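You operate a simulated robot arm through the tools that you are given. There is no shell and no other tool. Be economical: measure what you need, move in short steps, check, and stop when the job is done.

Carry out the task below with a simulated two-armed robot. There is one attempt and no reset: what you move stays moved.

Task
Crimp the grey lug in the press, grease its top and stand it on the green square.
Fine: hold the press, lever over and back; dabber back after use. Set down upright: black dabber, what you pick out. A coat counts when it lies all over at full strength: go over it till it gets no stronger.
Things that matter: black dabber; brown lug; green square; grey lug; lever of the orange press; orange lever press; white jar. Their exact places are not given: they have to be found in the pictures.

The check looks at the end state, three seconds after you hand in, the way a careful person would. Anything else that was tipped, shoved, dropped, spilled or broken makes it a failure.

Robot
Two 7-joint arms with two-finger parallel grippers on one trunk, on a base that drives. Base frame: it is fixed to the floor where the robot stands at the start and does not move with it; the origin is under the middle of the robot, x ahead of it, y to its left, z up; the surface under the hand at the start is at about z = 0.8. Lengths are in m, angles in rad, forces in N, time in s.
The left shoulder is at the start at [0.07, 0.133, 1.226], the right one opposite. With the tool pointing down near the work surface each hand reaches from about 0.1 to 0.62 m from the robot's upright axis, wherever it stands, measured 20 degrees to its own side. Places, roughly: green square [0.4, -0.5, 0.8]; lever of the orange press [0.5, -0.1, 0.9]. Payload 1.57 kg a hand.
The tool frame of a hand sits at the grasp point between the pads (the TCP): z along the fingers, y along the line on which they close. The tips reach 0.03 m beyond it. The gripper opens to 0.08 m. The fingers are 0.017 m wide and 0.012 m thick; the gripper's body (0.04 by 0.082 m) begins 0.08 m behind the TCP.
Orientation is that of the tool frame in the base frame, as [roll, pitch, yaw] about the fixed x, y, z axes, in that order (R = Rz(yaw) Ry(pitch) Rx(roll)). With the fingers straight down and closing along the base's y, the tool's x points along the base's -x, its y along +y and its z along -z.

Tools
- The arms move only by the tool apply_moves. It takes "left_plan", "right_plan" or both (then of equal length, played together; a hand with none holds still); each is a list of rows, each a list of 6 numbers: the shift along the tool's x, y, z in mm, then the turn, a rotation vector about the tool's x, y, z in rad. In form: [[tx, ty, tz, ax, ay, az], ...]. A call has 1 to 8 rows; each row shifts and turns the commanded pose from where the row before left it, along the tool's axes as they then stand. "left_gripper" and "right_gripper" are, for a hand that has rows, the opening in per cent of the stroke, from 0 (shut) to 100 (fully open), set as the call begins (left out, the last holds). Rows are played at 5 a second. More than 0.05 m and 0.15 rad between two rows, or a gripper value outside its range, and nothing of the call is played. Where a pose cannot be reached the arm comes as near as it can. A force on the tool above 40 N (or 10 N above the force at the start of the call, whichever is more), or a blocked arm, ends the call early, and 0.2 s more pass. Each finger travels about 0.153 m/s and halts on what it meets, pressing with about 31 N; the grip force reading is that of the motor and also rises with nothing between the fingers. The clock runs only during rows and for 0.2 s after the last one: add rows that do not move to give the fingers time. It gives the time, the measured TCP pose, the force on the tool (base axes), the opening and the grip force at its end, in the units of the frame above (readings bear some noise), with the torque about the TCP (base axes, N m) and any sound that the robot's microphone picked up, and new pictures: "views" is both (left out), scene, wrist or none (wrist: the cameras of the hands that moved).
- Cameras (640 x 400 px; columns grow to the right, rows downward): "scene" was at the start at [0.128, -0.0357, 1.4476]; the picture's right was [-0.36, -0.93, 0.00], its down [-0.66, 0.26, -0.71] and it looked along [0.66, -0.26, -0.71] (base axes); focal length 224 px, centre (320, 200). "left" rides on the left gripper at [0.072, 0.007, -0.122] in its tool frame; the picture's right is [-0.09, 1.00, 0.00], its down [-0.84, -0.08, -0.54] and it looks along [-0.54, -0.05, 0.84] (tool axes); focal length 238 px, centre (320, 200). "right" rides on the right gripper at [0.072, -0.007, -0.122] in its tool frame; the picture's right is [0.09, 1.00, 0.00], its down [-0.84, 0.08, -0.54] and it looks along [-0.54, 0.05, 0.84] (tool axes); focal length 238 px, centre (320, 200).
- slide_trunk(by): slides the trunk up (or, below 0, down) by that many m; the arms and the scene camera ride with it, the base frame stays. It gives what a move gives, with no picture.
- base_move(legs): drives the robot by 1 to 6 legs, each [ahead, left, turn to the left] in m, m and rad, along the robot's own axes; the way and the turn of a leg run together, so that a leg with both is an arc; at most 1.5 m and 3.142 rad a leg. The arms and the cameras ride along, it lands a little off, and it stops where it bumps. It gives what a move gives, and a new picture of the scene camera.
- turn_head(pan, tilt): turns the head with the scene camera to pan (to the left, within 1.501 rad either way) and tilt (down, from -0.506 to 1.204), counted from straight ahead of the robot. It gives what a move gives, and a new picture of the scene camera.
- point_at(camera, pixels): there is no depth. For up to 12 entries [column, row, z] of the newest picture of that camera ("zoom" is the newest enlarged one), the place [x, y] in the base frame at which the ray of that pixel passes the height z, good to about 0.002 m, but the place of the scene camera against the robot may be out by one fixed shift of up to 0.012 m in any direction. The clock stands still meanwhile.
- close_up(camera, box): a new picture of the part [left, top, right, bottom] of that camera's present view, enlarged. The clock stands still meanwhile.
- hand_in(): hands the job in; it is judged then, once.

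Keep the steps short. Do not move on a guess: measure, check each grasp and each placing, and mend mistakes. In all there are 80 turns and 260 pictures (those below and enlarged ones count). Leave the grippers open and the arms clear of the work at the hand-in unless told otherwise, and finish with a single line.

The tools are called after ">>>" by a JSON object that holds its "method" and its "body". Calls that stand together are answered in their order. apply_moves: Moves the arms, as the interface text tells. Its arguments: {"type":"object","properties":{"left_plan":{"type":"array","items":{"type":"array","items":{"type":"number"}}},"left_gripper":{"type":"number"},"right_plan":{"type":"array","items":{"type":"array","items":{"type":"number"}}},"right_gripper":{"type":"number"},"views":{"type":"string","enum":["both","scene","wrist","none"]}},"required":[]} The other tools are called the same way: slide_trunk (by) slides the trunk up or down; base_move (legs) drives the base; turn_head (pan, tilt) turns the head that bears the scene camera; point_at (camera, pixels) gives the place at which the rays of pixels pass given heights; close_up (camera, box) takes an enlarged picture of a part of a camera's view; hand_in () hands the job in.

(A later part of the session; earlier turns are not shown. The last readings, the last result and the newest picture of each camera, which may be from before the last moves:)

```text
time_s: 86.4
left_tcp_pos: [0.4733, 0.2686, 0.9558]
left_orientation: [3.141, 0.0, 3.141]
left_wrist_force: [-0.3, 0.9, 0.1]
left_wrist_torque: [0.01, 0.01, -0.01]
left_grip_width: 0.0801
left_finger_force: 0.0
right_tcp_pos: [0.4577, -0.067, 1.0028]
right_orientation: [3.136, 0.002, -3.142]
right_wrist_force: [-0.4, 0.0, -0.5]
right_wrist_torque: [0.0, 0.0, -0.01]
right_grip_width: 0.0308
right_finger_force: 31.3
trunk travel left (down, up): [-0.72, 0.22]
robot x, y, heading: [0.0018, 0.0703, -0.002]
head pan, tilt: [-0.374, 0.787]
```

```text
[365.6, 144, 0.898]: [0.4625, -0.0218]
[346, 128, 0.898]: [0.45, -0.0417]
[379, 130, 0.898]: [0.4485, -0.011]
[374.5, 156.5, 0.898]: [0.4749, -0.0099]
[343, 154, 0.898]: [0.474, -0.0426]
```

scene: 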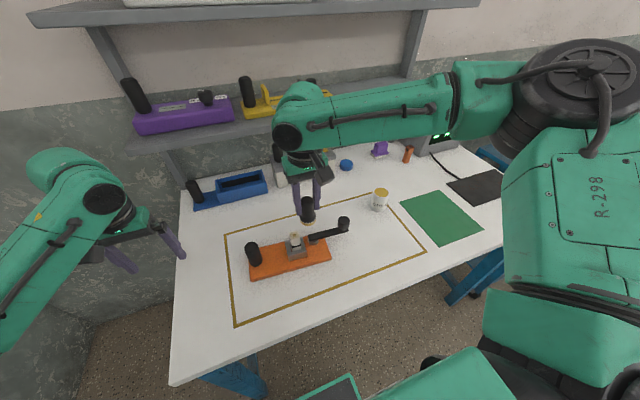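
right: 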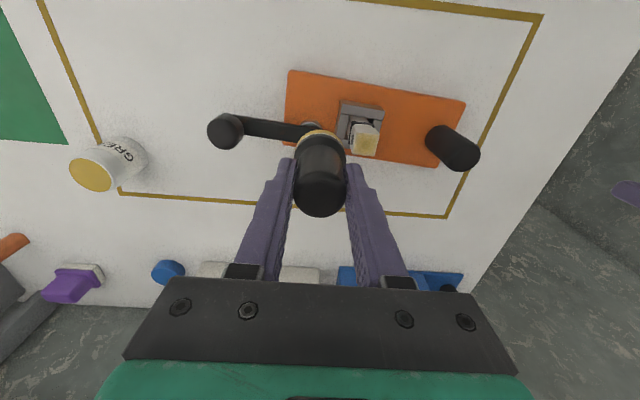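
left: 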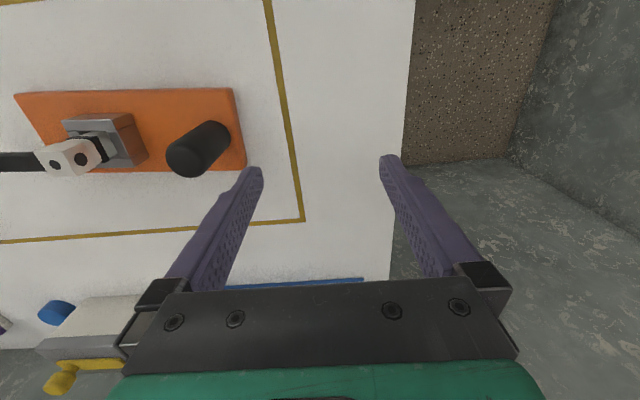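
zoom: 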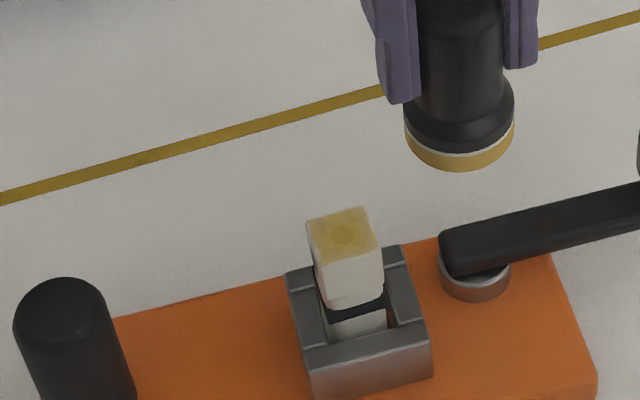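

The centre is (0.462, -0.0215). I go back with firmer pressure and slower strokes, favouring the edges.

>>> {"method": "apply_moves", "body": {"right_plan": [[-4.3, 15, 0, 0, 0, 0], [0, 18, 0, 0, 0, 0], [0, 12.5, 8, 0, 0, 0], [0, 0, 12, 0, 0, 0], [0, 0, 12, 0, 0, 0], [0, 0, 9, 0, 0, 0], [0, 0, 5, 0, 0, 0], [0, 0, 3.3, 0, 0, 0]], "views": "none"}}

>>> {"method": "apply_moves", "body": {"right_plan": [[3, 0, 0, 0, 0, 0], [4, 0, 0, 0, 0, 0], [0, 4, 0, 0, 0, 0], [0, -8, 0, 0, 0, 0], [0, 8, 0, 0, 0, 0], [0, -8, 0, 0, 0, 0], [0, 4, 0, 0, 0, 0], [-3, 0, 0, 0, 0, 0]], "views": "none"}}

>>> {"method": "apply_moves", "body": {"right_plan": [[-4, 0, 0, 0, 0, 0], [-6, 0, 0.5, 0, 0, 0], [0, 4, 0, 0, 0, 0], [0, -8, 0, 0, 0, 0], [0, 8, 0, 0, 0, 0], [0, -8, 0, 0, 0, 0], [0, 4, 0, 0, 0, 0], [6, 0, 0, 0, 0, 0]], "views": "none"}}

>>> {"method": "apply_moves", "body": {"right_plan": [[4, -6, 0.5, 0, 0, 0], [4, 0, 0, 0, 0, 0], [-8, 0, 0, 0, 0, 0], [8, 0, 0, 0, 0, 0], [-8, 0, 0, 0, 0, 0], [8, 0, 0, 0, 0, 0], [-8, 0, 0, 0, 0, 0], [0, 6, 0, 0, 0, 0]], "views": "none"}}

>>> {"method": "apply_moves", "body": {"right_plan": [[4, 5, 0, 0, 0, 0], [4, 0, 0, 0, 0, 0], [-8, 0, 0, 0, 0, 0], [8, 0, 0, 0, 0, 0], [-8, 0, 0, 0, 0, 0], [8, 0, 0, 0, 0, 0], [-8, 0, 0, 0, 0, 0], [4, -5, 0, 0, 0, 0]], "views": "none"}}

>>> {"method": "apply_moves", "body": {"right_plan": [[0, 0, -3, 0, 0, 0], [0, 0, -7, 0, 0, 0], [0, 0, -10, 0, 0, 0], [0, 0, -10, 0, 0, 0], [0, 0, -10, 0, 0, 0], [0, -10, -8, 0, 0, 0], [0, -15, 0, 0, 0, 0], [0, -15, 0, 0, 0, 0]], "views": "wrist"}}

>>> {"method": "close_up", "body": {"camera": "right", "box": [300, 90, 420, 180]}}

>>> {"method": "close_up", "body": {"camera": "scene", "box": [250, 200, 330, 260]}}

```text
time_s: 88.2
left_tcp_pos: [0.4712, 0.2695, 0.9561]
left_orientation: [3.141, 0.002, 3.14]
left_wrist_force: [-0.5, 0.1, -0.4]
left_wrist_torque: [0.0, -0.02, 0.01]
left_grip_width: 0.0798
left_finger_force: 0.1
right_tcp_pos: [0.461, -0.0187, 0.9551]
right_orientation: [3.137, 0.01, 3.141]
right_wrist_force: [-0.7, -1.1, 16.6]
right_wrist_torque: [-0.15, 0.07, -0.02]
right_grip_width: 0.0307
right_finger_force: 31.1
trunk travel left (down, up): [-0.72, 0.22]
robot x, y, heading: [-0.0008, 0.0714, 0.0]
head pan, tilt: [-0.374, 0.787]
```

```text
time_s: 90.0
left_tcp_pos: [0.4698, 0.27, 0.9559]
left_orientation: [-3.14, 0.003, 3.138]
left_wrist_force: [-0.5, -0.2, 0.3]
left_wrist_torque: [0.05, -0.01, 0.0]
left_grip_width: 0.0802
left_finger_force: 0.1
right_tcp_pos: [0.4548, -0.0201, 0.9539]
right_orientation: [3.141, 0.003, -3.141]
right_wrist_force: [-3.1, 2.2, 10.0]
right_wrist_torque: [0.11, 0.24, 0.01]
right_grip_width: 0.0306
right_finger_force: 30.5
trunk travel left (down, up): [-0.72, 0.22]
robot x, y, heading: [-0.0004, 0.0723, -0.0]
head pan, tilt: [-0.374, 0.787]
```

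```text
time_s: 91.8
left_tcp_pos: [0.4727, 0.2706, 0.955]
left_orientation: [-3.141, 0.001, 3.141]
left_wrist_force: [-0.3, 0.7, 0.2]
left_wrist_torque: [-0.02, 0.01, -0.03]
left_grip_width: 0.0799
left_finger_force: 0.1
right_tcp_pos: [0.4592, -0.0227, 0.9542]
right_orientation: [3.14, 0.003, 3.139]
right_wrist_force: [1.3, -2.0, 8.4]
right_wrist_torque: [-0.18, -0.16, -0.03]
right_grip_width: 0.0307
right_finger_force: 31.5
right hand out of reach, approached as far as the arm can: row 3
trunk travel left (down, up): [-0.72, 0.22]
robot x, y, heading: [0.0012, 0.0693, 0.0]
head pan, tilt: [-0.374, 0.787]
```

```text
time_s: 93.6
left_tcp_pos: [0.4698, 0.2694, 0.9564]
left_orientation: [3.141, 0.001, 3.14]
left_wrist_force: [-0.4, -0.2, 0.2]
left_wrist_torque: [0.01, 0.0, 0.02]
left_grip_width: 0.0798
left_finger_force: 0.2
right_tcp_pos: [0.4577, -0.0238, 0.9543]
right_orientation: [3.141, 0.004, 3.141]
right_wrist_force: [-3.8, -4.1, 13.3]
right_wrist_torque: [-0.24, 0.31, 0.04]
right_grip_width: 0.0306
right_finger_force: 31.0
trunk travel left (down, up): [-0.72, 0.22]
robot x, y, heading: [-0.0005, 0.0678, -0.006]
head pan, tilt: [-0.374, 0.787]
```

```text
time_s: 95.4
left_tcp_pos: [0.472, 0.2719, 0.9553]
left_orientation: [-3.139, 0.0, 3.14]
left_wrist_force: [0.4, 0.9, 0.7]
left_wrist_torque: [-0.02, -0.02, 0.0]
left_grip_width: 0.0799
left_finger_force: 0.0
right_tcp_pos: [0.455, -0.0232, 0.955]
right_orientation: [3.137, 0.004, -3.141]
right_wrist_force: [-1.4, 3.9, 11.5]
right_wrist_torque: [0.41, 0.08, 0.02]
right_grip_width: 0.0307
right_finger_force: 31.1
trunk travel left (down, up): [-0.72, 0.22]
robot x, y, heading: [-0.0011, 0.0722, -0.001]
head pan, tilt: [-0.374, 0.787]
```

```text
time_s: 97.2
left_tcp_pos: [0.4713, 0.2686, 0.9558]
left_orientation: [-3.142, 0.0, 3.139]
left_wrist_force: [0.4, -0.1, 0.4]
left_wrist_torque: [0.01, -0.01, -0.04]
left_grip_width: 0.08
left_finger_force: 0.1
right_tcp_pos: [0.4555, -0.0633, 1.0015]
right_orientation: [3.14, 0.002, -3.141]
right_wrist_force: [0.0, -0.3, -1.3]
right_wrist_torque: [-0.01, 0.02, -0.01]
right_grip_width: 0.0307
right_finger_force: 31.0
trunk travel left (down, up): [-0.72, 0.22]
robot x, y, heading: [0.0004, 0.07, -0.001]
head pan, tilt: [-0.374, 0.787]
```

right: 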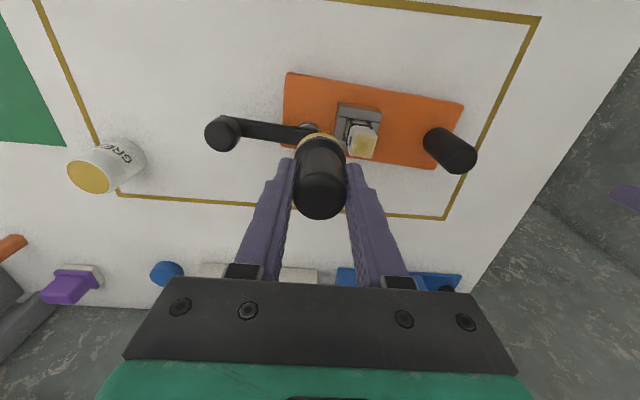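

```text
4.44 times, centred on (360, 135) of right
```

zoom: 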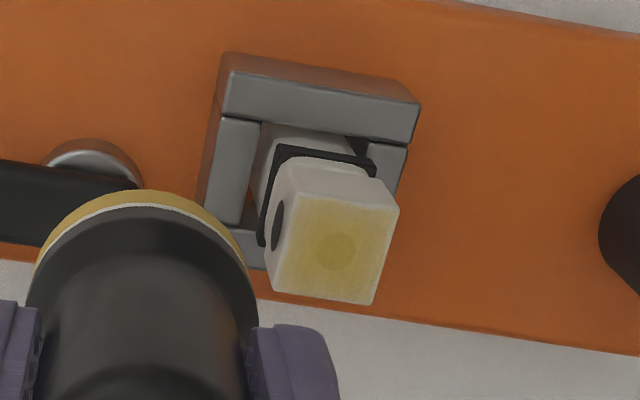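

```text
6.67 times, centred on (290, 230) of scene
```

zoom: 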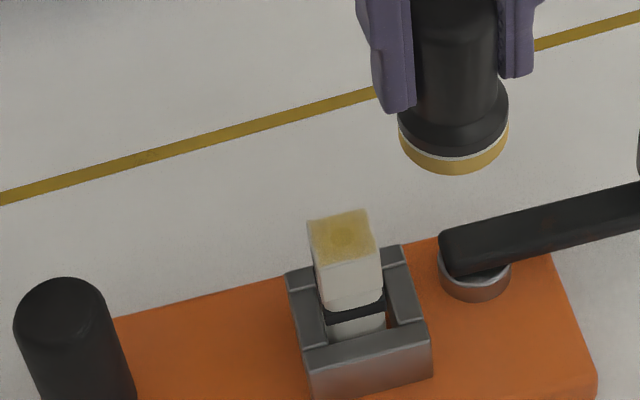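

There was little gain this time, so the pad may be spent. I drive back 0.07 m to the right and re-dip in the jar.

>>> {"method": "base_move", "body": {"legs": [[0, -0.07, 0]]}}

>>> {"method": "apply_moves", "body": {"right_plan": [[-4, -8, 0, 0, 0, 0], [-7, -16, 0, 0, 0, 0], [-9, -22, 0, 0, 0, 0], [-9, -22, 0, 0, 0, 0], [-9, -22, 0, 0, 0, 0], [-9, -22, 0, 0, 0, 0], [-9, -22, 0, 0, 0, 0], [-9, -22, 0, 0, 0, 0]], "views": "none"}}

>>> {"method": "apply_moves", "body": {"right_plan": [[-9, -20, 0, 0, 0, 0], [-6, -12, 0, 0, 0, 0], [-3, -8, 0, 0, 0, 0], [0, 0, 0, 0, 0, 0]], "views": "both"}}

>>> {"method": "close_up", "body": {"camera": "right", "box": [240, 90, 400, 190]}}

```text
time_s: 98.2
left_tcp_pos: [0.473, 0.2017, 0.957]
left_orientation: [-3.14, 0.0, 3.141]
left_wrist_force: [0.3, -0.2, 0.9]
left_wrist_torque: [-0.02, 0.0, 0.0]
left_grip_width: 0.08
left_finger_force: 0.1
right_tcp_pos: [0.456, -0.1309, 1.0009]
right_orientation: [-3.141, 0.003, -3.141]
right_wrist_force: [0.1, 0.0, -0.7]
right_wrist_torque: [0.0, 0.01, -0.01]
right_grip_width: 0.0304
right_finger_force: 31.3
trunk travel left (down, up): [-0.72, 0.22]
robot x, y, heading: [-0.0015, 0.0028, 0.003]
head pan, tilt: [-0.374, 0.787]
```

scene: 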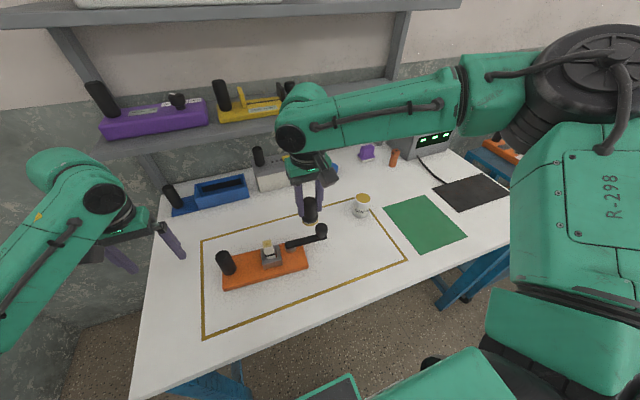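

```text
time_s: 100.0
left_tcp_pos: [0.4727, 0.2009, 0.9549]
left_orientation: [-3.141, 0.0, -3.141]
left_wrist_force: [-0.4, 0.3, 0.3]
left_wrist_torque: [0.02, 0.0, -0.01]
left_grip_width: 0.0801
left_finger_force: 0.1
right_tcp_pos: [0.5206, -0.29, 1.0003]
right_orientation: [3.138, 0.0, 3.142]
right_wrist_force: [0.1, 0.0, -0.1]
right_wrist_torque: [0.02, 0.0, -0.02]
right_grip_width: 0.0306
right_finger_force: 31.3
trunk travel left (down, up): [-0.72, 0.22]
robot x, y, heading: [-0.001, 0.0008, 0.001]
head pan, tilt: [-0.374, 0.787]
```

```text
time_s: 101.0
left_tcp_pos: [0.4726, 0.2015, 0.9555]
left_orientation: [3.14, 0.0, 3.14]
left_wrist_force: [1.1, -0.3, 0.4]
left_wrist_torque: [-0.05, -0.03, -0.01]
left_grip_width: 0.08
left_finger_force: 0.1
right_tcp_pos: [0.5389, -0.3287, 1.0]
right_orientation: [3.14, 0.001, -3.139]
right_wrist_force: [-0.5, -0.2, -0.8]
right_wrist_torque: [-0.01, 0.0, 0.0]
right_grip_width: 0.0305
right_finger_force: 30.5
trunk travel left (down, up): [-0.72, 0.22]
robot x, y, heading: [0.0057, 0.006, 0.001]
head pan, tilt: [-0.374, 0.787]
```

scene: 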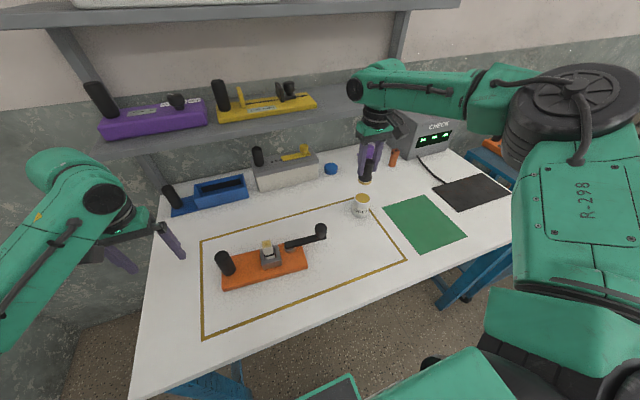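
right: 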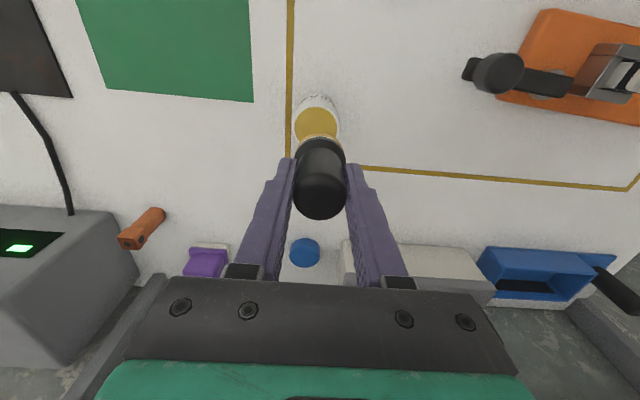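

```text
4.00 times, centred on (320, 140) of right
```

zoom: 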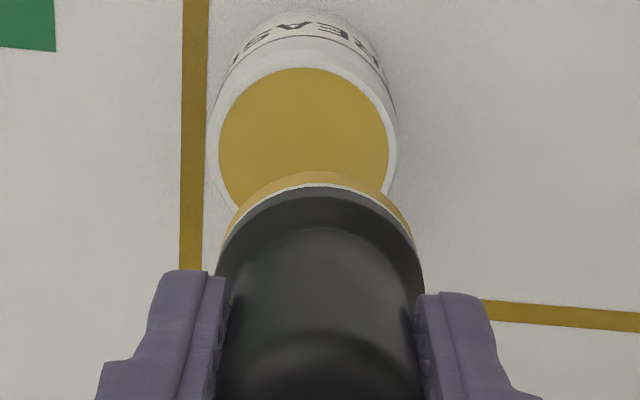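

The jar is still in place. I centre as before (y -4.5 mm), descend to contact and press briefly.

>>> {"method": "apply_moves", "body": {"right_plan": [[0, -4.5, 5, 0, 0, 0], [0, 0, 10, 0, 0, 0], [0, 0, 14, 0, 0, 0], [0, 0, 14, 0, 0, 0], [0, 0, 12, 0, 0, 0], [0, 0, 8, 0, 0, 0], [0, 0, 3, 0, 0, 0], [0, 0, 0, 0, 0, 0]], "views": "none"}}

>>> {"method": "apply_moves", "body": {"right_plan": [[0, 0, 2, 0, 0, 0], [0, 0, 1.5, 0, 0, 0], [0, 0, 0, 0, 0, 0]], "views": "wrist"}}

>>> {"method": "close_up", "body": {"camera": "scene", "box": [320, 160, 420, 225]}}

```text
time_s: 102.8
left_tcp_pos: [0.4733, 0.2012, 0.9554]
left_orientation: [3.141, 0.0, -3.141]
left_wrist_force: [-0.1, -0.3, -0.4]
left_wrist_torque: [0.02, 0.05, 0.03]
left_grip_width: 0.0799
left_finger_force: 0.0
right_tcp_pos: [0.5382, -0.3325, 0.9348]
right_orientation: [3.14, 0.004, -3.141]
right_wrist_force: [-1.3, 0.2, 0.7]
right_wrist_torque: [-0.02, -0.02, -0.02]
right_grip_width: 0.0306
right_finger_force: 31.2
trunk travel left (down, up): [-0.72, 0.22]
robot x, y, heading: [0.0004, 0.0022, 0.004]
head pan, tilt: [-0.374, 0.787]
```

```text
time_s: 103.6
left_tcp_pos: [0.473, 0.2006, 0.9567]
left_orientation: [-3.14, 0.001, 3.141]
left_wrist_force: [0.7, 0.3, 0.2]
left_wrist_torque: [0.02, -0.01, -0.01]
left_grip_width: 0.0797
left_finger_force: 0.0
right_tcp_pos: [0.5387, -0.3332, 0.931]
right_orientation: [3.14, 0.002, -3.141]
right_wrist_force: [-0.1, -0.5, -0.5]
right_wrist_torque: [0.0, -0.02, 0.0]
right_grip_width: 0.0305
right_finger_force: 30.9
trunk travel left (down, up): [-0.72, 0.22]
robot x, y, heading: [0.0026, 0.0012, -0.002]
head pan, tilt: [-0.374, 0.787]
```

right: 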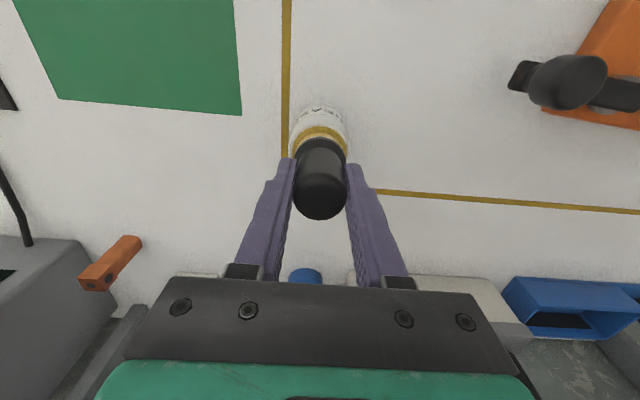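

```text
6.15 times, centred on (370, 192) of scene
```

zoom: 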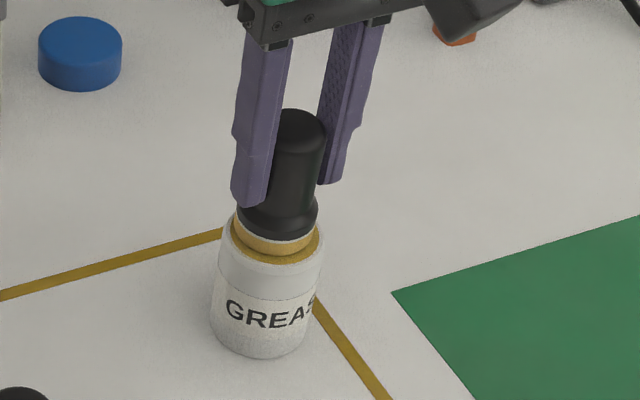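

Not quite in contact yet. I lower in 1.5 mm steps.

>>> {"method": "apply_moves", "body": {"right_plan": [[0, 0, 1.5, 0, 0, 0], [0, 0, 1.5, 0, 0, 0], [0, 0, 0, 0, 0, 0]], "views": "none"}}

>>> {"method": "apply_moves", "body": {"right_plan": [[0, 0, 1, 0, 0, 0], [0, 0, 1, 0, 0, 0], [0, 0, 0, 0, 0, 0]], "views": "none"}}

>>> {"method": "close_up", "body": {"camera": "scene", "box": [320, 160, 420, 225]}}

```text
time_s: 104.4
left_tcp_pos: [0.472, 0.2022, 0.9559]
left_orientation: [3.141, -0.001, 3.141]
left_wrist_force: [0.2, 0.3, -0.2]
left_wrist_torque: [0.02, 0.04, 0.03]
left_grip_width: 0.0799
left_finger_force: 0.1
right_tcp_pos: [0.5382, -0.3319, 0.9302]
right_orientation: [3.14, 0.003, 3.14]
right_wrist_force: [0.3, -2.0, 7.9]
right_wrist_torque: [-0.16, 0.09, 0.05]
right_grip_width: 0.0307
right_finger_force: 31.3
trunk travel left (down, up): [-0.72, 0.22]
robot x, y, heading: [0.0006, -0.0004, 0.004]
head pan, tilt: [-0.374, 0.787]
```

```text
time_s: 105.2
left_tcp_pos: [0.4709, 0.2023, 0.9556]
left_orientation: [-3.14, 0.002, 3.141]
left_wrist_force: [1.0, -0.5, 0.2]
left_wrist_torque: [0.0, 0.0, 0.0]
left_grip_width: 0.0803
left_finger_force: 0.0
right_tcp_pos: [0.5372, -0.3314, 0.9304]
right_orientation: [3.141, 0.006, -3.14]
right_wrist_force: [0.8, -2.9, 21.2]
right_wrist_torque: [-0.25, 0.2, 0.04]
right_grip_width: 0.0305
right_finger_force: 30.8
trunk travel left (down, up): [-0.72, 0.22]
robot x, y, heading: [0.001, -0.002, 0.0]
head pan, tilt: [-0.374, 0.787]
```

```text
6.15 times, centred on (370, 192) of scene
```

zoom: 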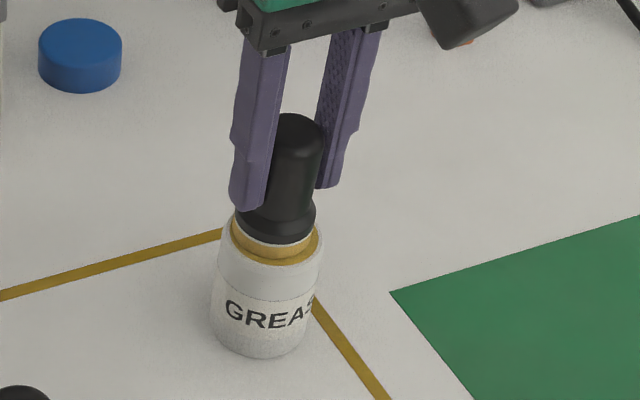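

Contact is firm. I lift slowly, carry the dabber back and drive left again.

>>> {"method": "apply_moves", "body": {"right_plan": [[0, 0, -3, 0, 0, 0], [0, 0, -6, 0, 0, 0], [0, 0, -9, 0, 0, 0], [0, 0, -12, 0, 0, 0], [0, 0, -12, 0, 0, 0], [0, 0, -12, 0, 0, 0], [4, 8, -12, 0, 0, 0], [7, 16, -5, 0, 0, 0]], "views": "none"}}

>>> {"method": "apply_moves", "body": {"right_plan": [[8, 20, 0, 0, 0, 0], [8, 22, 0, 0, 0, 0], [8, 22, 0, 0, 0, 0], [8, 22, 0, 0, 0, 0], [8, 22, 0, 0, 0, 0], [8, 22, 0, 0, 0, 0], [8, 22, 0, 0, 0, 0], [6, 14, 0, 0, 0, 0]], "views": "none"}}

>>> {"method": "base_move", "body": {"legs": [[0, 0.085, 0]]}}

>>> {"method": "apply_moves", "body": {"right_plan": [[0, 0, 0, 0, 0, 0]], "views": "wrist"}}

>>> {"method": "close_up", "body": {"camera": "right", "box": [300, 90, 420, 180]}}

```text
time_s: 107.0
left_tcp_pos: [0.473, 0.2022, 0.9559]
left_orientation: [-3.141, 0.001, -3.141]
left_wrist_force: [0.8, -0.2, 0.4]
left_wrist_torque: [-0.02, 0.02, 0.0]
left_grip_width: 0.0799
left_finger_force: 0.1
right_tcp_pos: [0.5286, -0.3083, 0.9982]
right_orientation: [-3.141, 0.002, 3.141]
right_wrist_force: [-0.9, 0.1, -0.2]
right_wrist_torque: [-0.02, -0.01, 0.01]
right_grip_width: 0.0305
right_finger_force: 31.1
trunk travel left (down, up): [-0.72, 0.22]
robot x, y, heading: [0.0008, 0.0037, -0.0]
head pan, tilt: [-0.374, 0.787]
```

```text
time_s: 108.8
left_tcp_pos: [0.472, 0.2014, 0.9548]
left_orientation: [-3.141, 0.0, -3.141]
left_wrist_force: [0.3, -0.7, 0.0]
left_wrist_torque: [0.03, -0.01, -0.02]
left_grip_width: 0.0797
left_finger_force: 0.1
right_tcp_pos: [0.4658, -0.1418, 0.9993]
right_orientation: [3.14, 0.002, -3.141]
right_wrist_force: [0.2, -0.4, -0.2]
right_wrist_torque: [-0.01, 0.02, 0.03]
right_grip_width: 0.0306
right_finger_force: 30.5
trunk travel left (down, up): [-0.72, 0.22]
robot x, y, heading: [0.0014, 0.0016, 0.006]
head pan, tilt: [-0.374, 0.787]
```

```text
time_s: 109.9
left_tcp_pos: [0.4723, 0.2845, 0.957]
left_orientation: [-3.141, 0.0, -3.14]
left_wrist_force: [-0.2, -0.7, 0.2]
left_wrist_torque: [0.02, 0.02, 0.03]
left_grip_width: 0.0803
left_finger_force: 0.1
right_tcp_pos: [0.4653, -0.0584, 0.9978]
right_orientation: [3.138, 0.003, -3.141]
right_wrist_force: [0.3, 0.3, -1.0]
right_wrist_torque: [-0.01, -0.01, 0.01]
right_grip_width: 0.0308
right_finger_force: 31.1
trunk travel left (down, up): [-0.72, 0.22]
robot x, y, heading: [-0.0019, 0.084, 0.002]
head pan, tilt: [-0.374, 0.787]
```

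scene: 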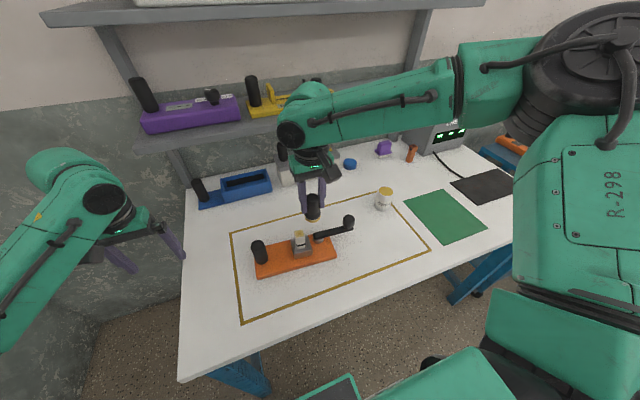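

```text
time_s: 110.3
left_tcp_pos: [0.4727, 0.2852, 0.9563]
left_orientation: [3.14, -0.001, 3.14]
left_wrist_force: [0.6, 0.2, -0.6]
left_wrist_torque: [0.02, -0.01, 0.0]
left_grip_width: 0.0799
left_finger_force: 0.1
right_tcp_pos: [0.466, -0.0595, 0.9993]
right_orientation: [3.138, 0.002, -3.139]
right_wrist_force: [0.0, -0.5, -0.3]
right_wrist_torque: [0.04, 0.01, 0.03]
right_grip_width: 0.0308
right_finger_force: 30.8
trunk travel left (down, up): [-0.72, 0.22]
robot x, y, heading: [-0.0004, 0.0889, 0.001]
head pan, tilt: [-0.374, 0.787]
```

right: 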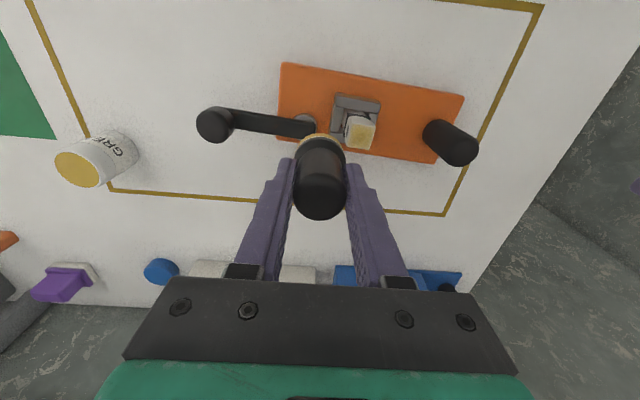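

```text
4.44 times, centred on (360, 135) of right
```

zoom: 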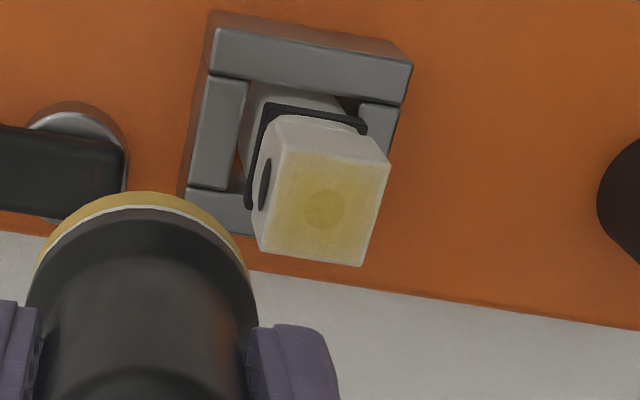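

>>> {"method": "point_at", "body": {"camera": "right", "pixels": [[360.5, 136, 0.898]]}}

>>> {"method": "apply_moves", "body": {"right_plan": [[4.5, 13, 0, 0, 0, 0], [0, 15, 0, 0, 0, 0], [0, 10, 6, 0, 0, 0], [0, 0, 12, 0, 0, 0], [0, 0, 12, 0, 0, 0], [0, 0, 8, 0, 0, 0], [0, 0, 5, 0, 0, 0], [0, 0, 2, 0, 0, 0]], "views": "none"}}

```text
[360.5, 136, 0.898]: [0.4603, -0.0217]
```

```text
time_s: 112.1
left_tcp_pos: [0.4718, 0.2857, 0.9569]
left_orientation: [3.141, -0.001, -3.141]
left_wrist_force: [0.0, 0.1, -0.4]
left_wrist_torque: [-0.03, 0.02, 0.03]
left_grip_width: 0.08
left_finger_force: 0.0
right_tcp_pos: [0.461, -0.0206, 0.9545]
right_orientation: [3.139, 0.004, -3.14]
right_wrist_force: [0.0, -0.5, 2.5]
right_wrist_torque: [-0.14, 0.09, 0.05]
right_grip_width: 0.0303
right_finger_force: 30.7
trunk travel left (down, up): [-0.72, 0.22]
robot x, y, heading: [-0.0015, 0.0868, -0.0]
head pan, tilt: [-0.374, 0.787]
```

Just touching at the centre. I press a bit more, then stroke over all parts with fresh grease.

>>> {"method": "apply_moves", "body": {"right_plan": [[0, 0, 1, 0, 0, 0], [4, 0, 0, 0, 0, 0], [-4, 4, 0, 0, 0, 0], [-4, -4, 0, 0, 0, 0], [4, -4, 0, 0, 0, 0], [4, 4, 0, 0, 0, 0], [-4, 4, 0, 0, 0, 0], [0, -4, 0, 0, 0, 0]], "views": "none"}}

>>> {"method": "apply_moves", "body": {"right_plan": [[6, 6, 0, 0, 0, 0], [-12, 0, 0, 0, 0, 0], [0, -6, 0, 0, 0, 0], [12, 0, 0, 0, 0, 0], [0, -6, 0, 0, 0, 0], [-12, 0, 0, 0, 0, 0], [0, 6, 0, 0, 0, 0], [6, 0, 0, 0, 0, 0]], "views": "none"}}

>>> {"method": "apply_moves", "body": {"right_plan": [[6, 6, 0, 0, 0, 0], [0, -12, 0, 0, 0, 0], [-6, 0, 0, 0, 0, 0], [0, 12, 0, 0, 0, 0], [-6, 0, 0, 0, 0, 0], [0, -12, 0, 0, 0, 0], [6, 0, 0, 0, 0, 0], [0, 6, 0, 0, 0, 0]], "views": "none"}}

>>> {"method": "apply_moves", "body": {"right_plan": [[0, 0, -3, 0, 0, 0], [0, 0, -7, 0, 0, 0], [0, 0, -10, 0, 0, 0], [0, 0, -10, 0, 0, 0], [0, 0, -10, 0, 0, 0], [0, -10, -6, 0, 0, 0], [0, -15, 0, 0, 0, 0], [0, -15, 0, 0, 0, 0]], "views": "wrist"}}

>>> {"method": "close_up", "body": {"camera": "right", "box": [300, 90, 420, 180]}}

>>> {"method": "close_up", "body": {"camera": "scene", "box": [255, 195, 345, 260]}}

```text
time_s: 113.9
left_tcp_pos: [0.4707, 0.2878, 0.9562]
left_orientation: [-3.141, 0.002, -3.139]
left_wrist_force: [-0.1, 0.7, 0.2]
left_wrist_torque: [-0.02, 0.02, -0.02]
left_grip_width: 0.0799
left_finger_force: 0.0
right_tcp_pos: [0.4604, -0.018, 0.9541]
right_orientation: [-3.141, 0.003, -3.139]
right_wrist_force: [0.6, -0.2, 16.3]
right_wrist_torque: [-0.12, 0.13, 0.03]
right_grip_width: 0.0305
right_finger_force: 31.0
trunk travel left (down, up): [-0.72, 0.22]
robot x, y, heading: [-0.0009, 0.0882, 0.004]
head pan, tilt: [-0.374, 0.787]
```

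```text
time_s: 115.7
left_tcp_pos: [0.4716, 0.2863, 0.9571]
left_orientation: [3.141, 0.0, -3.14]
left_wrist_force: [-0.4, -0.1, 0.2]
left_wrist_torque: [-0.02, 0.0, -0.02]
left_grip_width: 0.08
left_finger_force: 0.1
right_tcp_pos: [0.4608, -0.0193, 0.9528]
right_orientation: [3.14, 0.003, -3.141]
right_wrist_force: [1.1, -2.1, 9.7]
right_wrist_torque: [-0.23, -0.14, 0.04]
right_grip_width: 0.0306
right_finger_force: 30.6
trunk travel left (down, up): [-0.72, 0.22]
robot x, y, heading: [0.0006, 0.0879, 0.005]
head pan, tilt: [-0.374, 0.787]
```

```text
time_s: 117.5
left_tcp_pos: [0.4717, 0.2862, 0.955]
left_orientation: [3.141, 0.001, -3.139]
left_wrist_force: [0.7, -0.6, 0.0]
left_wrist_torque: [-0.03, 0.02, 0.0]
left_grip_width: 0.0799
left_finger_force: 0.1
right_tcp_pos: [0.4612, -0.0188, 0.9536]
right_orientation: [3.14, 0.002, -3.139]
right_wrist_force: [0.3, -1.7, 2.4]
right_wrist_torque: [-0.08, 0.01, -0.01]
right_grip_width: 0.0304
right_finger_force: 30.9
trunk travel left (down, up): [-0.72, 0.22]
robot x, y, heading: [0.0009, 0.0854, 0.003]
head pan, tilt: [-0.374, 0.787]
```

```text
time_s: 119.3
left_tcp_pos: [0.4721, 0.2871, 0.956]
left_orientation: [3.14, -0.001, -3.139]
left_wrist_force: [0.2, -0.2, -0.5]
left_wrist_torque: [0.01, -0.03, -0.01]
left_grip_width: 0.0801
left_finger_force: 0.0
right_tcp_pos: [0.4629, -0.0586, 0.9988]
right_orientation: [3.137, 0.001, -3.14]
right_wrist_force: [0.7, 0.0, -0.7]
right_wrist_torque: [0.02, 0.0, 0.02]
right_grip_width: 0.0307
right_finger_force: 30.9
trunk travel left (down, up): [-0.72, 0.22]
robot x, y, heading: [0.0009, 0.0889, 0.003]
head pan, tilt: [-0.374, 0.787]
```

right: 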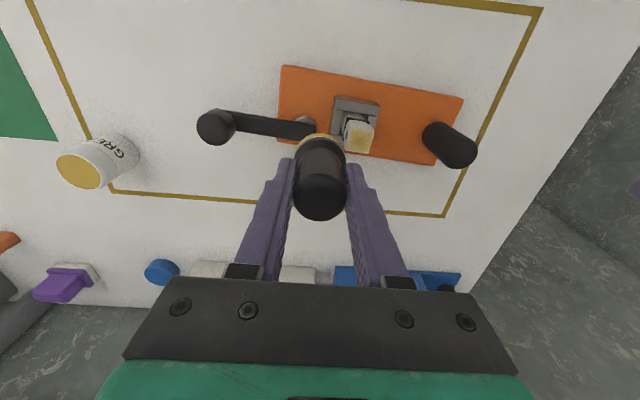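

```text
4.44 times, centred on (360, 135) of right
```

zoom: 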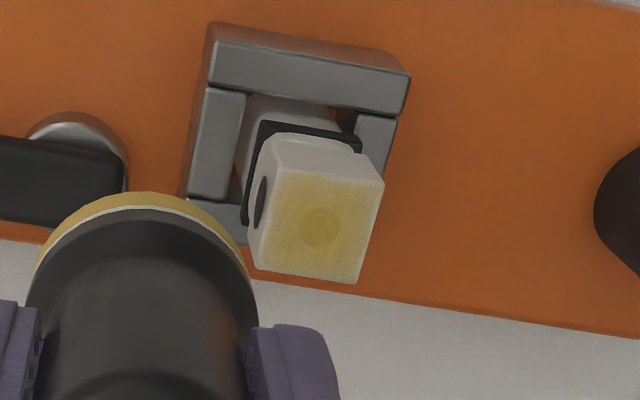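

```text
6.15 times, centred on (300, 228) of scene
```

zoom: 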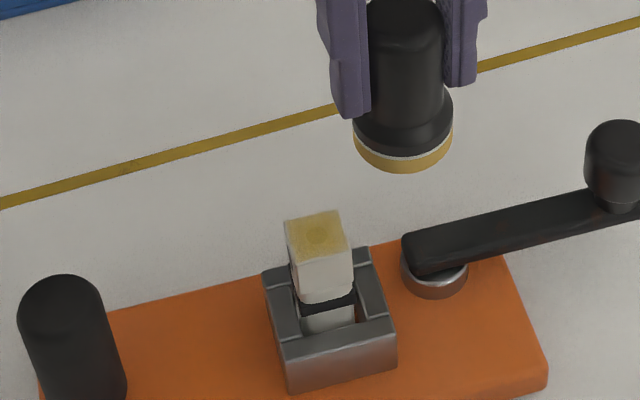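

It's close to before. I take a tighter picture for comparison, then do another round to see whether it changes.

>>> {"method": "close_up", "body": {"camera": "right", "box": [340, 118, 380, 144]}}

>>> {"method": "apply_moves", "body": {"right_plan": [[1.5, 13, 0, 0, 0, 0], [0, 15, 0, 0, 0, 0], [0, 9, 6, 0, 0, 0], [0, 0, 12, 0, 0, 0], [0, 0, 12, 0, 0, 0], [0, 0, 8, 0, 0, 0], [0, 0, 5, 0, 0, 0], [0, 0, 4, 0, 0, 0]], "views": "none"}}

>>> {"method": "apply_moves", "body": {"right_plan": [[7, 7, 0, 0, 0, 0], [0, -14, 0, 0, 0, 0], [0, 14, 0, 0, 0, 0], [0, -14, 0, 0, 0, 0], [0, 14, 0, 0, 0, 0], [0, -14, 0, 0, 0, 0], [0, 7, 0, 0, 0, 0], [-7, 0, 0, 0, 0, 0]], "views": "none"}}

>>> {"method": "apply_moves", "body": {"right_plan": [[-6, 6, 0.5, 0, 0, 0], [0, -12, 0, 0, 0, 0], [0, 12, 0, 0, 0, 0], [0, -12, 0, 0, 0, 0], [0, 12, 0, 0, 0, 0], [0, -12, 0, 0, 0, 0], [0, 6, 0, 0, 0, 0], [6, 0, 0, 0, 0, 0]], "views": "none"}}

>>> {"method": "apply_moves", "body": {"right_plan": [[0, 5, 0.5, 0, 0, 0], [0, -10, 0, 0, 0, 0], [0, 10, 0, 0, 0, 0], [0, -10, 0, 0, 0, 0], [0, 5, 0, 0, 0, 0], [6, 0, 0, 0, 0, 0], [-12, 0, 0, 0, 0, 0], [6, 0, 0, 0, 0, 0]], "views": "none"}}

>>> {"method": "apply_moves", "body": {"right_plan": [[0, 0, -3, 0, 0, 0], [0, 0, -7, 0, 0, 0], [0, 0, -10, 0, 0, 0], [0, 0, -10, 0, 0, 0], [0, 0, -10, 0, 0, 0], [0, -10, -8, 0, 0, 0], [0, -15, 0, 0, 0, 0], [0, -15, 0, 0, 0, 0]], "views": "wrist"}}

>>> {"method": "close_up", "body": {"camera": "right", "box": [340, 118, 380, 144]}}

>>> {"method": "close_up", "body": {"camera": "right", "box": [300, 90, 420, 180]}}

```text
15.38 times, centred on (360, 131) of right
```

zoom: 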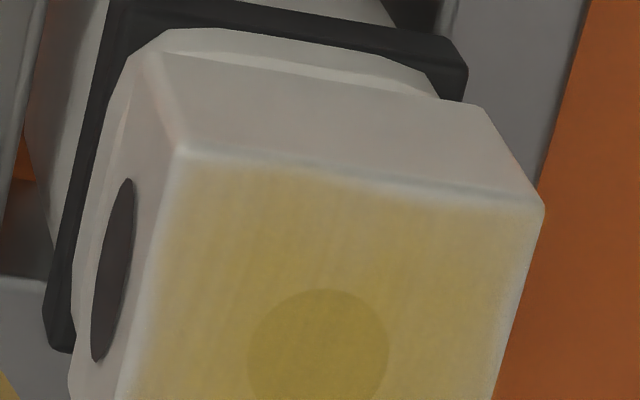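

```text
time_s: 121.1
left_tcp_pos: [0.4712, 0.286, 0.9562]
left_orientation: [3.141, 0.001, -3.14]
left_wrist_force: [-0.6, -0.3, 0.2]
left_wrist_torque: [0.0, -0.04, -0.02]
left_grip_width: 0.0801
left_finger_force: 0.1
right_tcp_pos: [0.4588, -0.0227, 0.9528]
right_orientation: [3.139, 0.006, -3.139]
right_wrist_force: [-1.1, -0.7, 8.1]
right_wrist_torque: [-0.01, 0.05, -0.03]
right_grip_width: 0.0307
right_finger_force: 31.0
trunk travel left (down, up): [-0.72, 0.22]
robot x, y, heading: [-0.0008, 0.0869, 0.005]
head pan, tilt: [-0.374, 0.787]
```

```text
time_s: 122.9
left_tcp_pos: [0.4699, 0.2873, 0.9572]
left_orientation: [-3.139, 0.004, -3.14]
left_wrist_force: [-0.5, 0.2, -0.5]
left_wrist_torque: [0.02, 0.01, -0.01]
left_grip_width: 0.0801
left_finger_force: 0.1
right_tcp_pos: [0.4559, -0.0218, 0.9531]
right_orientation: [3.138, 0.003, -3.139]
right_wrist_force: [-5.4, 1.7, 17.4]
right_wrist_torque: [0.19, 0.44, 0.03]
right_grip_width: 0.0304
right_finger_force: 30.9
trunk travel left (down, up): [-0.72, 0.22]
robot x, y, heading: [0.0032, 0.0882, 0.006]
head pan, tilt: [-0.374, 0.787]
```

```text
time_s: 124.7
left_tcp_pos: [0.4716, 0.286, 0.9572]
left_orientation: [-3.14, 0.002, -3.14]
left_wrist_force: [-0.5, 0.3, 0.6]
left_wrist_torque: [-0.02, -0.01, 0.01]
left_grip_width: 0.08
left_finger_force: 0.1
right_tcp_pos: [0.4589, -0.0206, 0.9524]
right_orientation: [3.141, 0.008, -3.141]
right_wrist_force: [4.8, 2.3, 17.5]
right_wrist_torque: [0.13, -0.5, 0.0]
right_grip_width: 0.0307
right_finger_force: 31.3
trunk travel left (down, up): [-0.72, 0.22]
robot x, y, heading: [0.0004, 0.0868, 0.001]
head pan, tilt: [-0.374, 0.787]
```

```text
time_s: 126.5
left_tcp_pos: [0.4703, 0.2866, 0.9565]
left_orientation: [-3.141, 0.001, -3.138]
left_wrist_force: [0.3, 0.6, -0.3]
left_wrist_torque: [-0.03, -0.01, -0.02]
left_grip_width: 0.0801
left_finger_force: 0.0
right_tcp_pos: [0.4576, -0.0213, 0.9512]
right_orientation: [3.141, 0.005, -3.138]
right_wrist_force: [-5.2, -0.6, 10.5]
right_wrist_torque: [-0.05, 0.26, -0.01]
right_grip_width: 0.0305
right_finger_force: 30.8
trunk travel left (down, up): [-0.72, 0.22]
robot x, y, heading: [-0.0026, 0.0868, 0.005]
head pan, tilt: [-0.374, 0.787]
```

```text
time_s: 128.3
left_tcp_pos: [0.4726, 0.2856, 0.9557]
left_orientation: [-3.141, 0.001, -3.139]
left_wrist_force: [-0.5, 0.2, 0.0]
left_wrist_torque: [0.01, 0.01, 0.0]
left_grip_width: 0.0799
left_finger_force: 0.0
right_tcp_pos: [0.4596, -0.0626, 0.9982]
right_orientation: [3.141, 0.002, -3.14]
right_wrist_force: [0.2, 0.2, 0.1]
right_wrist_torque: [0.01, 0.01, 0.02]
right_grip_width: 0.0305
right_finger_force: 30.8
trunk travel left (down, up): [-0.72, 0.22]
robot x, y, heading: [0.0001, 0.0903, 0.001]
head pan, tilt: [-0.374, 0.787]
```

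right: 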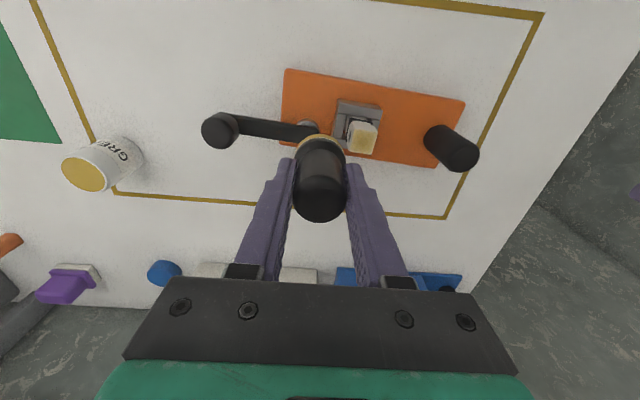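

```text
15.38 times, centred on (360, 131) of right
```

zoom: 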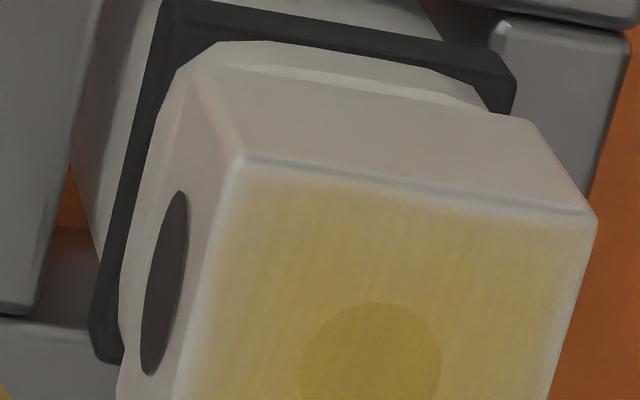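

```text
4.44 times, centred on (360, 135) of right
```

zoom: 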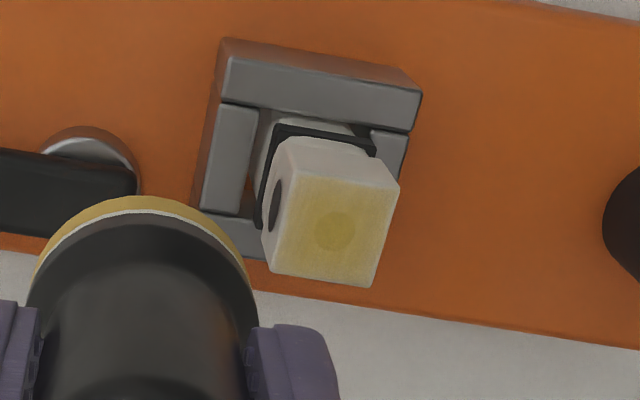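

The coat no longer changes, is uniform over the face and has reached full strength. Now the dabber goes back to (0.385, -0.352). I drive right 0.085 m and carry it there.

>>> {"method": "base_move", "body": {"legs": [[0, -0.085, 0]]}}

>>> {"method": "apply_moves", "body": {"right_plan": [[4, -10, 0, 0, 0, 0], [8, -20, 0, 0, 0, 0], [10, -25, 0, 0, 0, 0], [10, -25, 0, 0, 0, 0], [10, -25, 0, 0, 0, 0], [10, -25, 0, 0, 0, 0], [10, -25, 0, 0, 0, 0], [8, -25, 0, 0, 0, 0]], "views": "none"}}

>>> {"method": "apply_moves", "body": {"right_plan": [[4, -16, 0, 0, 0, 0], [0, -8, 0, 0, 0, 0], [0, 0, 0, 0, 0, 0]], "views": "both"}}

```text
time_s: 129.3
left_tcp_pos: [0.472, 0.2044, 0.955]
left_orientation: [-3.14, 0.0, -3.139]
left_wrist_force: [-0.9, -0.3, -0.8]
left_wrist_torque: [0.03, -0.02, 0.01]
left_grip_width: 0.08
left_finger_force: 0.1
right_tcp_pos: [0.4603, -0.1439, 0.9985]
right_orientation: [3.141, 0.002, -3.139]
right_wrist_force: [0.5, 0.6, -0.4]
right_wrist_torque: [-0.01, 0.01, -0.03]
right_grip_width: 0.0305
right_finger_force: 31.2
trunk travel left (down, up): [-0.72, 0.22]
robot x, y, heading: [0.0001, -0.0005, 0.003]
head pan, tilt: [-0.374, 0.787]
```

scene: 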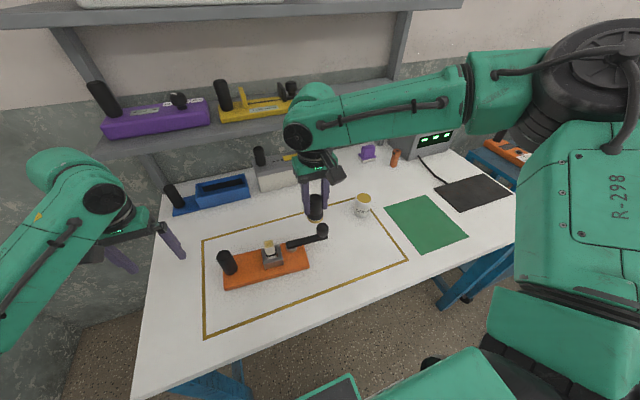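

```text
time_s: 131.2
left_tcp_pos: [0.4724, 0.2038, 0.9566]
left_orientation: [3.141, 0.001, -3.139]
left_wrist_force: [-0.8, -0.1, 1.1]
left_wrist_torque: [-0.03, -0.01, 0.01]
left_grip_width: 0.0801
left_finger_force: 0.0
right_tcp_pos: [0.3924, -0.325, 0.9971]
right_orientation: [3.137, 0.0, -3.138]
right_wrist_force: [-0.4, 0.2, -0.6]
right_wrist_torque: [0.01, -0.02, 0.04]
right_grip_width: 0.0307
right_finger_force: 31.4
trunk travel left (down, up): [-0.72, 0.22]
robot x, y, heading: [0.0039, 0.0046, 0.007]
head pan, tilt: [-0.374, 0.787]
```

```text
time_s: 131.9
left_tcp_pos: [0.4726, 0.2046, 0.9548]
left_orientation: [-3.141, 0.001, -3.137]
left_wrist_force: [0.3, 0.5, 0.1]
left_wrist_torque: [0.0, -0.03, -0.02]
left_grip_width: 0.0802
left_finger_force: 0.1
right_tcp_pos: [0.3889, -0.3469, 0.9983]
right_orientation: [3.138, 0.002, -3.139]
right_wrist_force: [0.7, -0.5, -0.4]
right_wrist_torque: [0.02, 0.0, 0.01]
right_grip_width: 0.0306
right_finger_force: 31.3
trunk travel left (down, up): [-0.72, 0.22]
robot x, y, heading: [-0.0031, 0.0004, 0.001]
head pan, tilt: [-0.374, 0.787]
```

scene: 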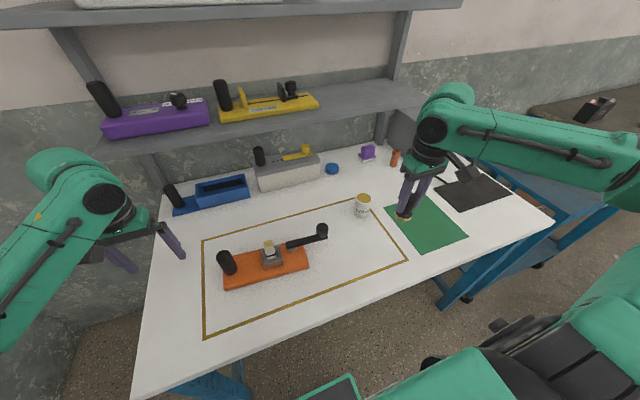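
right: 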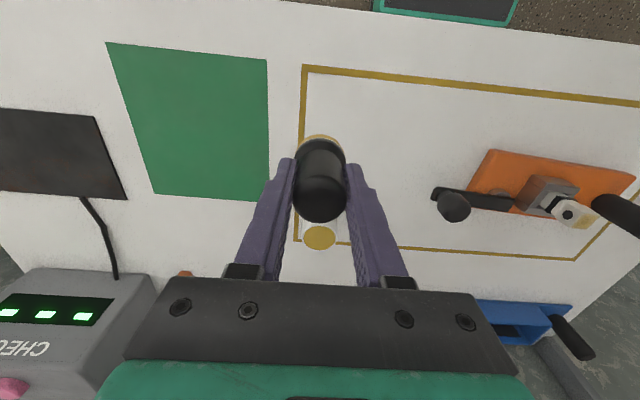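

>>> {"method": "apply_moves", "body": {"right_plan": [[4, -5.5, 8, 0, 0, 0], [0, 0, 20, 0, 0, 0], [0, 0, 25, 0, 0, 0], [0, 0, 25, 0, 0, 0], [0, 0, 25, 0, 0, 0], [0, 0, 20, 0, 0, 0], [0, 0, 12, 0, 0, 0], [0, 0, 2, 0, 0, 0]], "views": "none"}}

>>> {"method": "apply_moves", "body": {"right_plan": [[0, 0, 1.5, 0, 0, 0], [0, 0, 1.5, 0, 0, 0], [0, 0, 0, 0, 0, 0]], "views": "wrist"}}

>>> {"method": "close_up", "body": {"camera": "scene", "box": [352, 215, 432, 265]}}

```text
time_s: 133.8
left_tcp_pos: [0.4709, 0.2044, 0.9559]
left_orientation: [3.14, 0.001, -3.14]
left_wrist_force: [0.4, 0.4, 1.0]
left_wrist_torque: [-0.02, 0.01, 0.0]
left_grip_width: 0.0799
left_finger_force: 0.2
right_tcp_pos: [0.3833, -0.3551, 0.8612]
right_orientation: [3.14, 0.003, -3.138]
right_wrist_force: [-0.3, -0.4, -0.1]
right_wrist_torque: [-0.01, 0.02, 0.0]
right_grip_width: 0.0304
right_finger_force: 31.0
trunk travel left (down, up): [-0.72, 0.22]
robot x, y, heading: [-0.0008, 0.0041, 0.002]
head pan, tilt: [-0.374, 0.787]
```

```text
time_s: 134.6
left_tcp_pos: [0.4719, 0.2058, 0.9559]
left_orientation: [3.141, 0.0, -3.138]
left_wrist_force: [0.1, 0.7, -0.4]
left_wrist_torque: [-0.01, 0.01, 0.01]
left_grip_width: 0.0801
left_finger_force: 0.0
right_tcp_pos: [0.3834, -0.3538, 0.8591]
right_orientation: [3.141, 0.002, -3.14]
right_wrist_force: [0.5, 0.0, -0.2]
right_wrist_torque: [0.0, 0.03, -0.02]
right_grip_width: 0.0306
right_finger_force: 30.9
trunk travel left (down, up): [-0.72, 0.22]
robot x, y, heading: [-0.0011, 0.0056, 0.004]
head pan, tilt: [-0.374, 0.787]
```

right: 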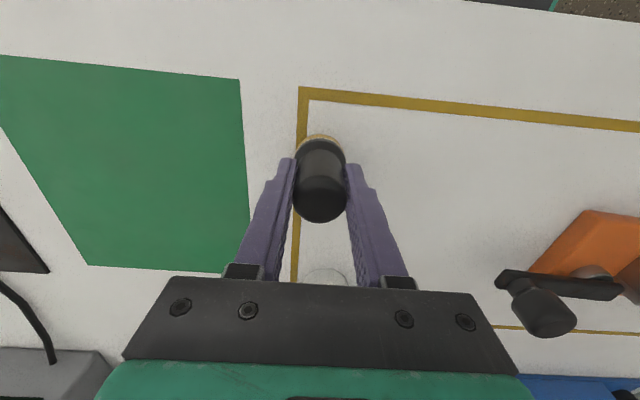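

```text
8.00 times, centred on (392, 240) of scene
```

zoom: 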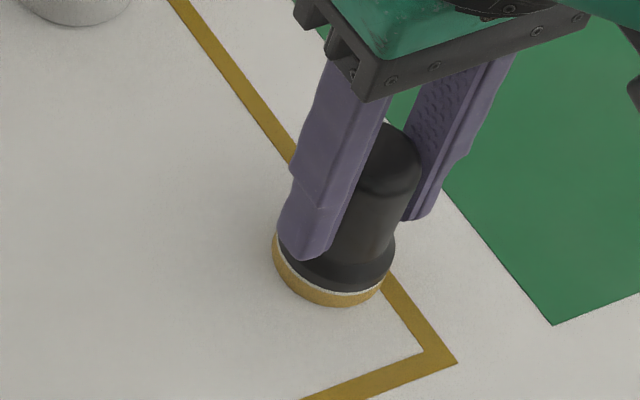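

Slightly above the table still. I lower in 1.5 mm steps until it touches.

>>> {"method": "apply_moves", "body": {"right_plan": [[0, 0, 1.5, 0, 0, 0], [0, 0, 1.5, 0, 0, 0], [0, 0, 0, 0, 0, 0]], "views": "none"}}

>>> {"method": "apply_moves", "body": {"right_plan": [[0, 0, 1, 0, 0, 0], [0, 0, 1, 0, 0, 0], [0, 0, 0, 0, 0, 0]], "views": "none"}}

```text
time_s: 135.3
left_tcp_pos: [0.4706, 0.2051, 0.9566]
left_orientation: [-3.139, 0.002, -3.139]
left_wrist_force: [0.8, 0.0, 0.3]
left_wrist_torque: [-0.01, 0.03, 0.01]
left_grip_width: 0.0798
left_finger_force: 0.0
right_tcp_pos: [0.3837, -0.3541, 0.8581]
right_orientation: [-3.14, 0.007, -3.137]
right_wrist_force: [1.1, 0.0, 17.4]
right_wrist_torque: [-0.03, 0.22, 0.05]
right_grip_width: 0.0308
right_finger_force: 30.6
trunk travel left (down, up): [-0.72, 0.22]
robot x, y, heading: [-0.0019, 0.008, 0.003]
head pan, tilt: [-0.374, 0.787]
```

```text
time_s: 136.2
left_tcp_pos: [0.4713, 0.2062, 0.9564]
left_orientation: [-3.14, 0.001, -3.138]
left_wrist_force: [-0.2, -1.0, 0.3]
left_wrist_torque: [-0.05, 0.01, 0.0]
left_grip_width: 0.0801
left_finger_force: 0.1
right_tcp_pos: [0.3829, -0.3538, 0.8559]
right_orientation: [-3.139, 0.006, -3.139]
right_wrist_force: [5.3, -5.0, 24.0]
right_wrist_torque: [-0.18, 0.0, 0.02]
right_grip_width: 0.0305
right_finger_force: 30.9
trunk travel left (down, up): [-0.72, 0.22]
robot x, y, heading: [0.0017, 0.0055, -0.0]
head pan, tilt: [-0.374, 0.787]
```

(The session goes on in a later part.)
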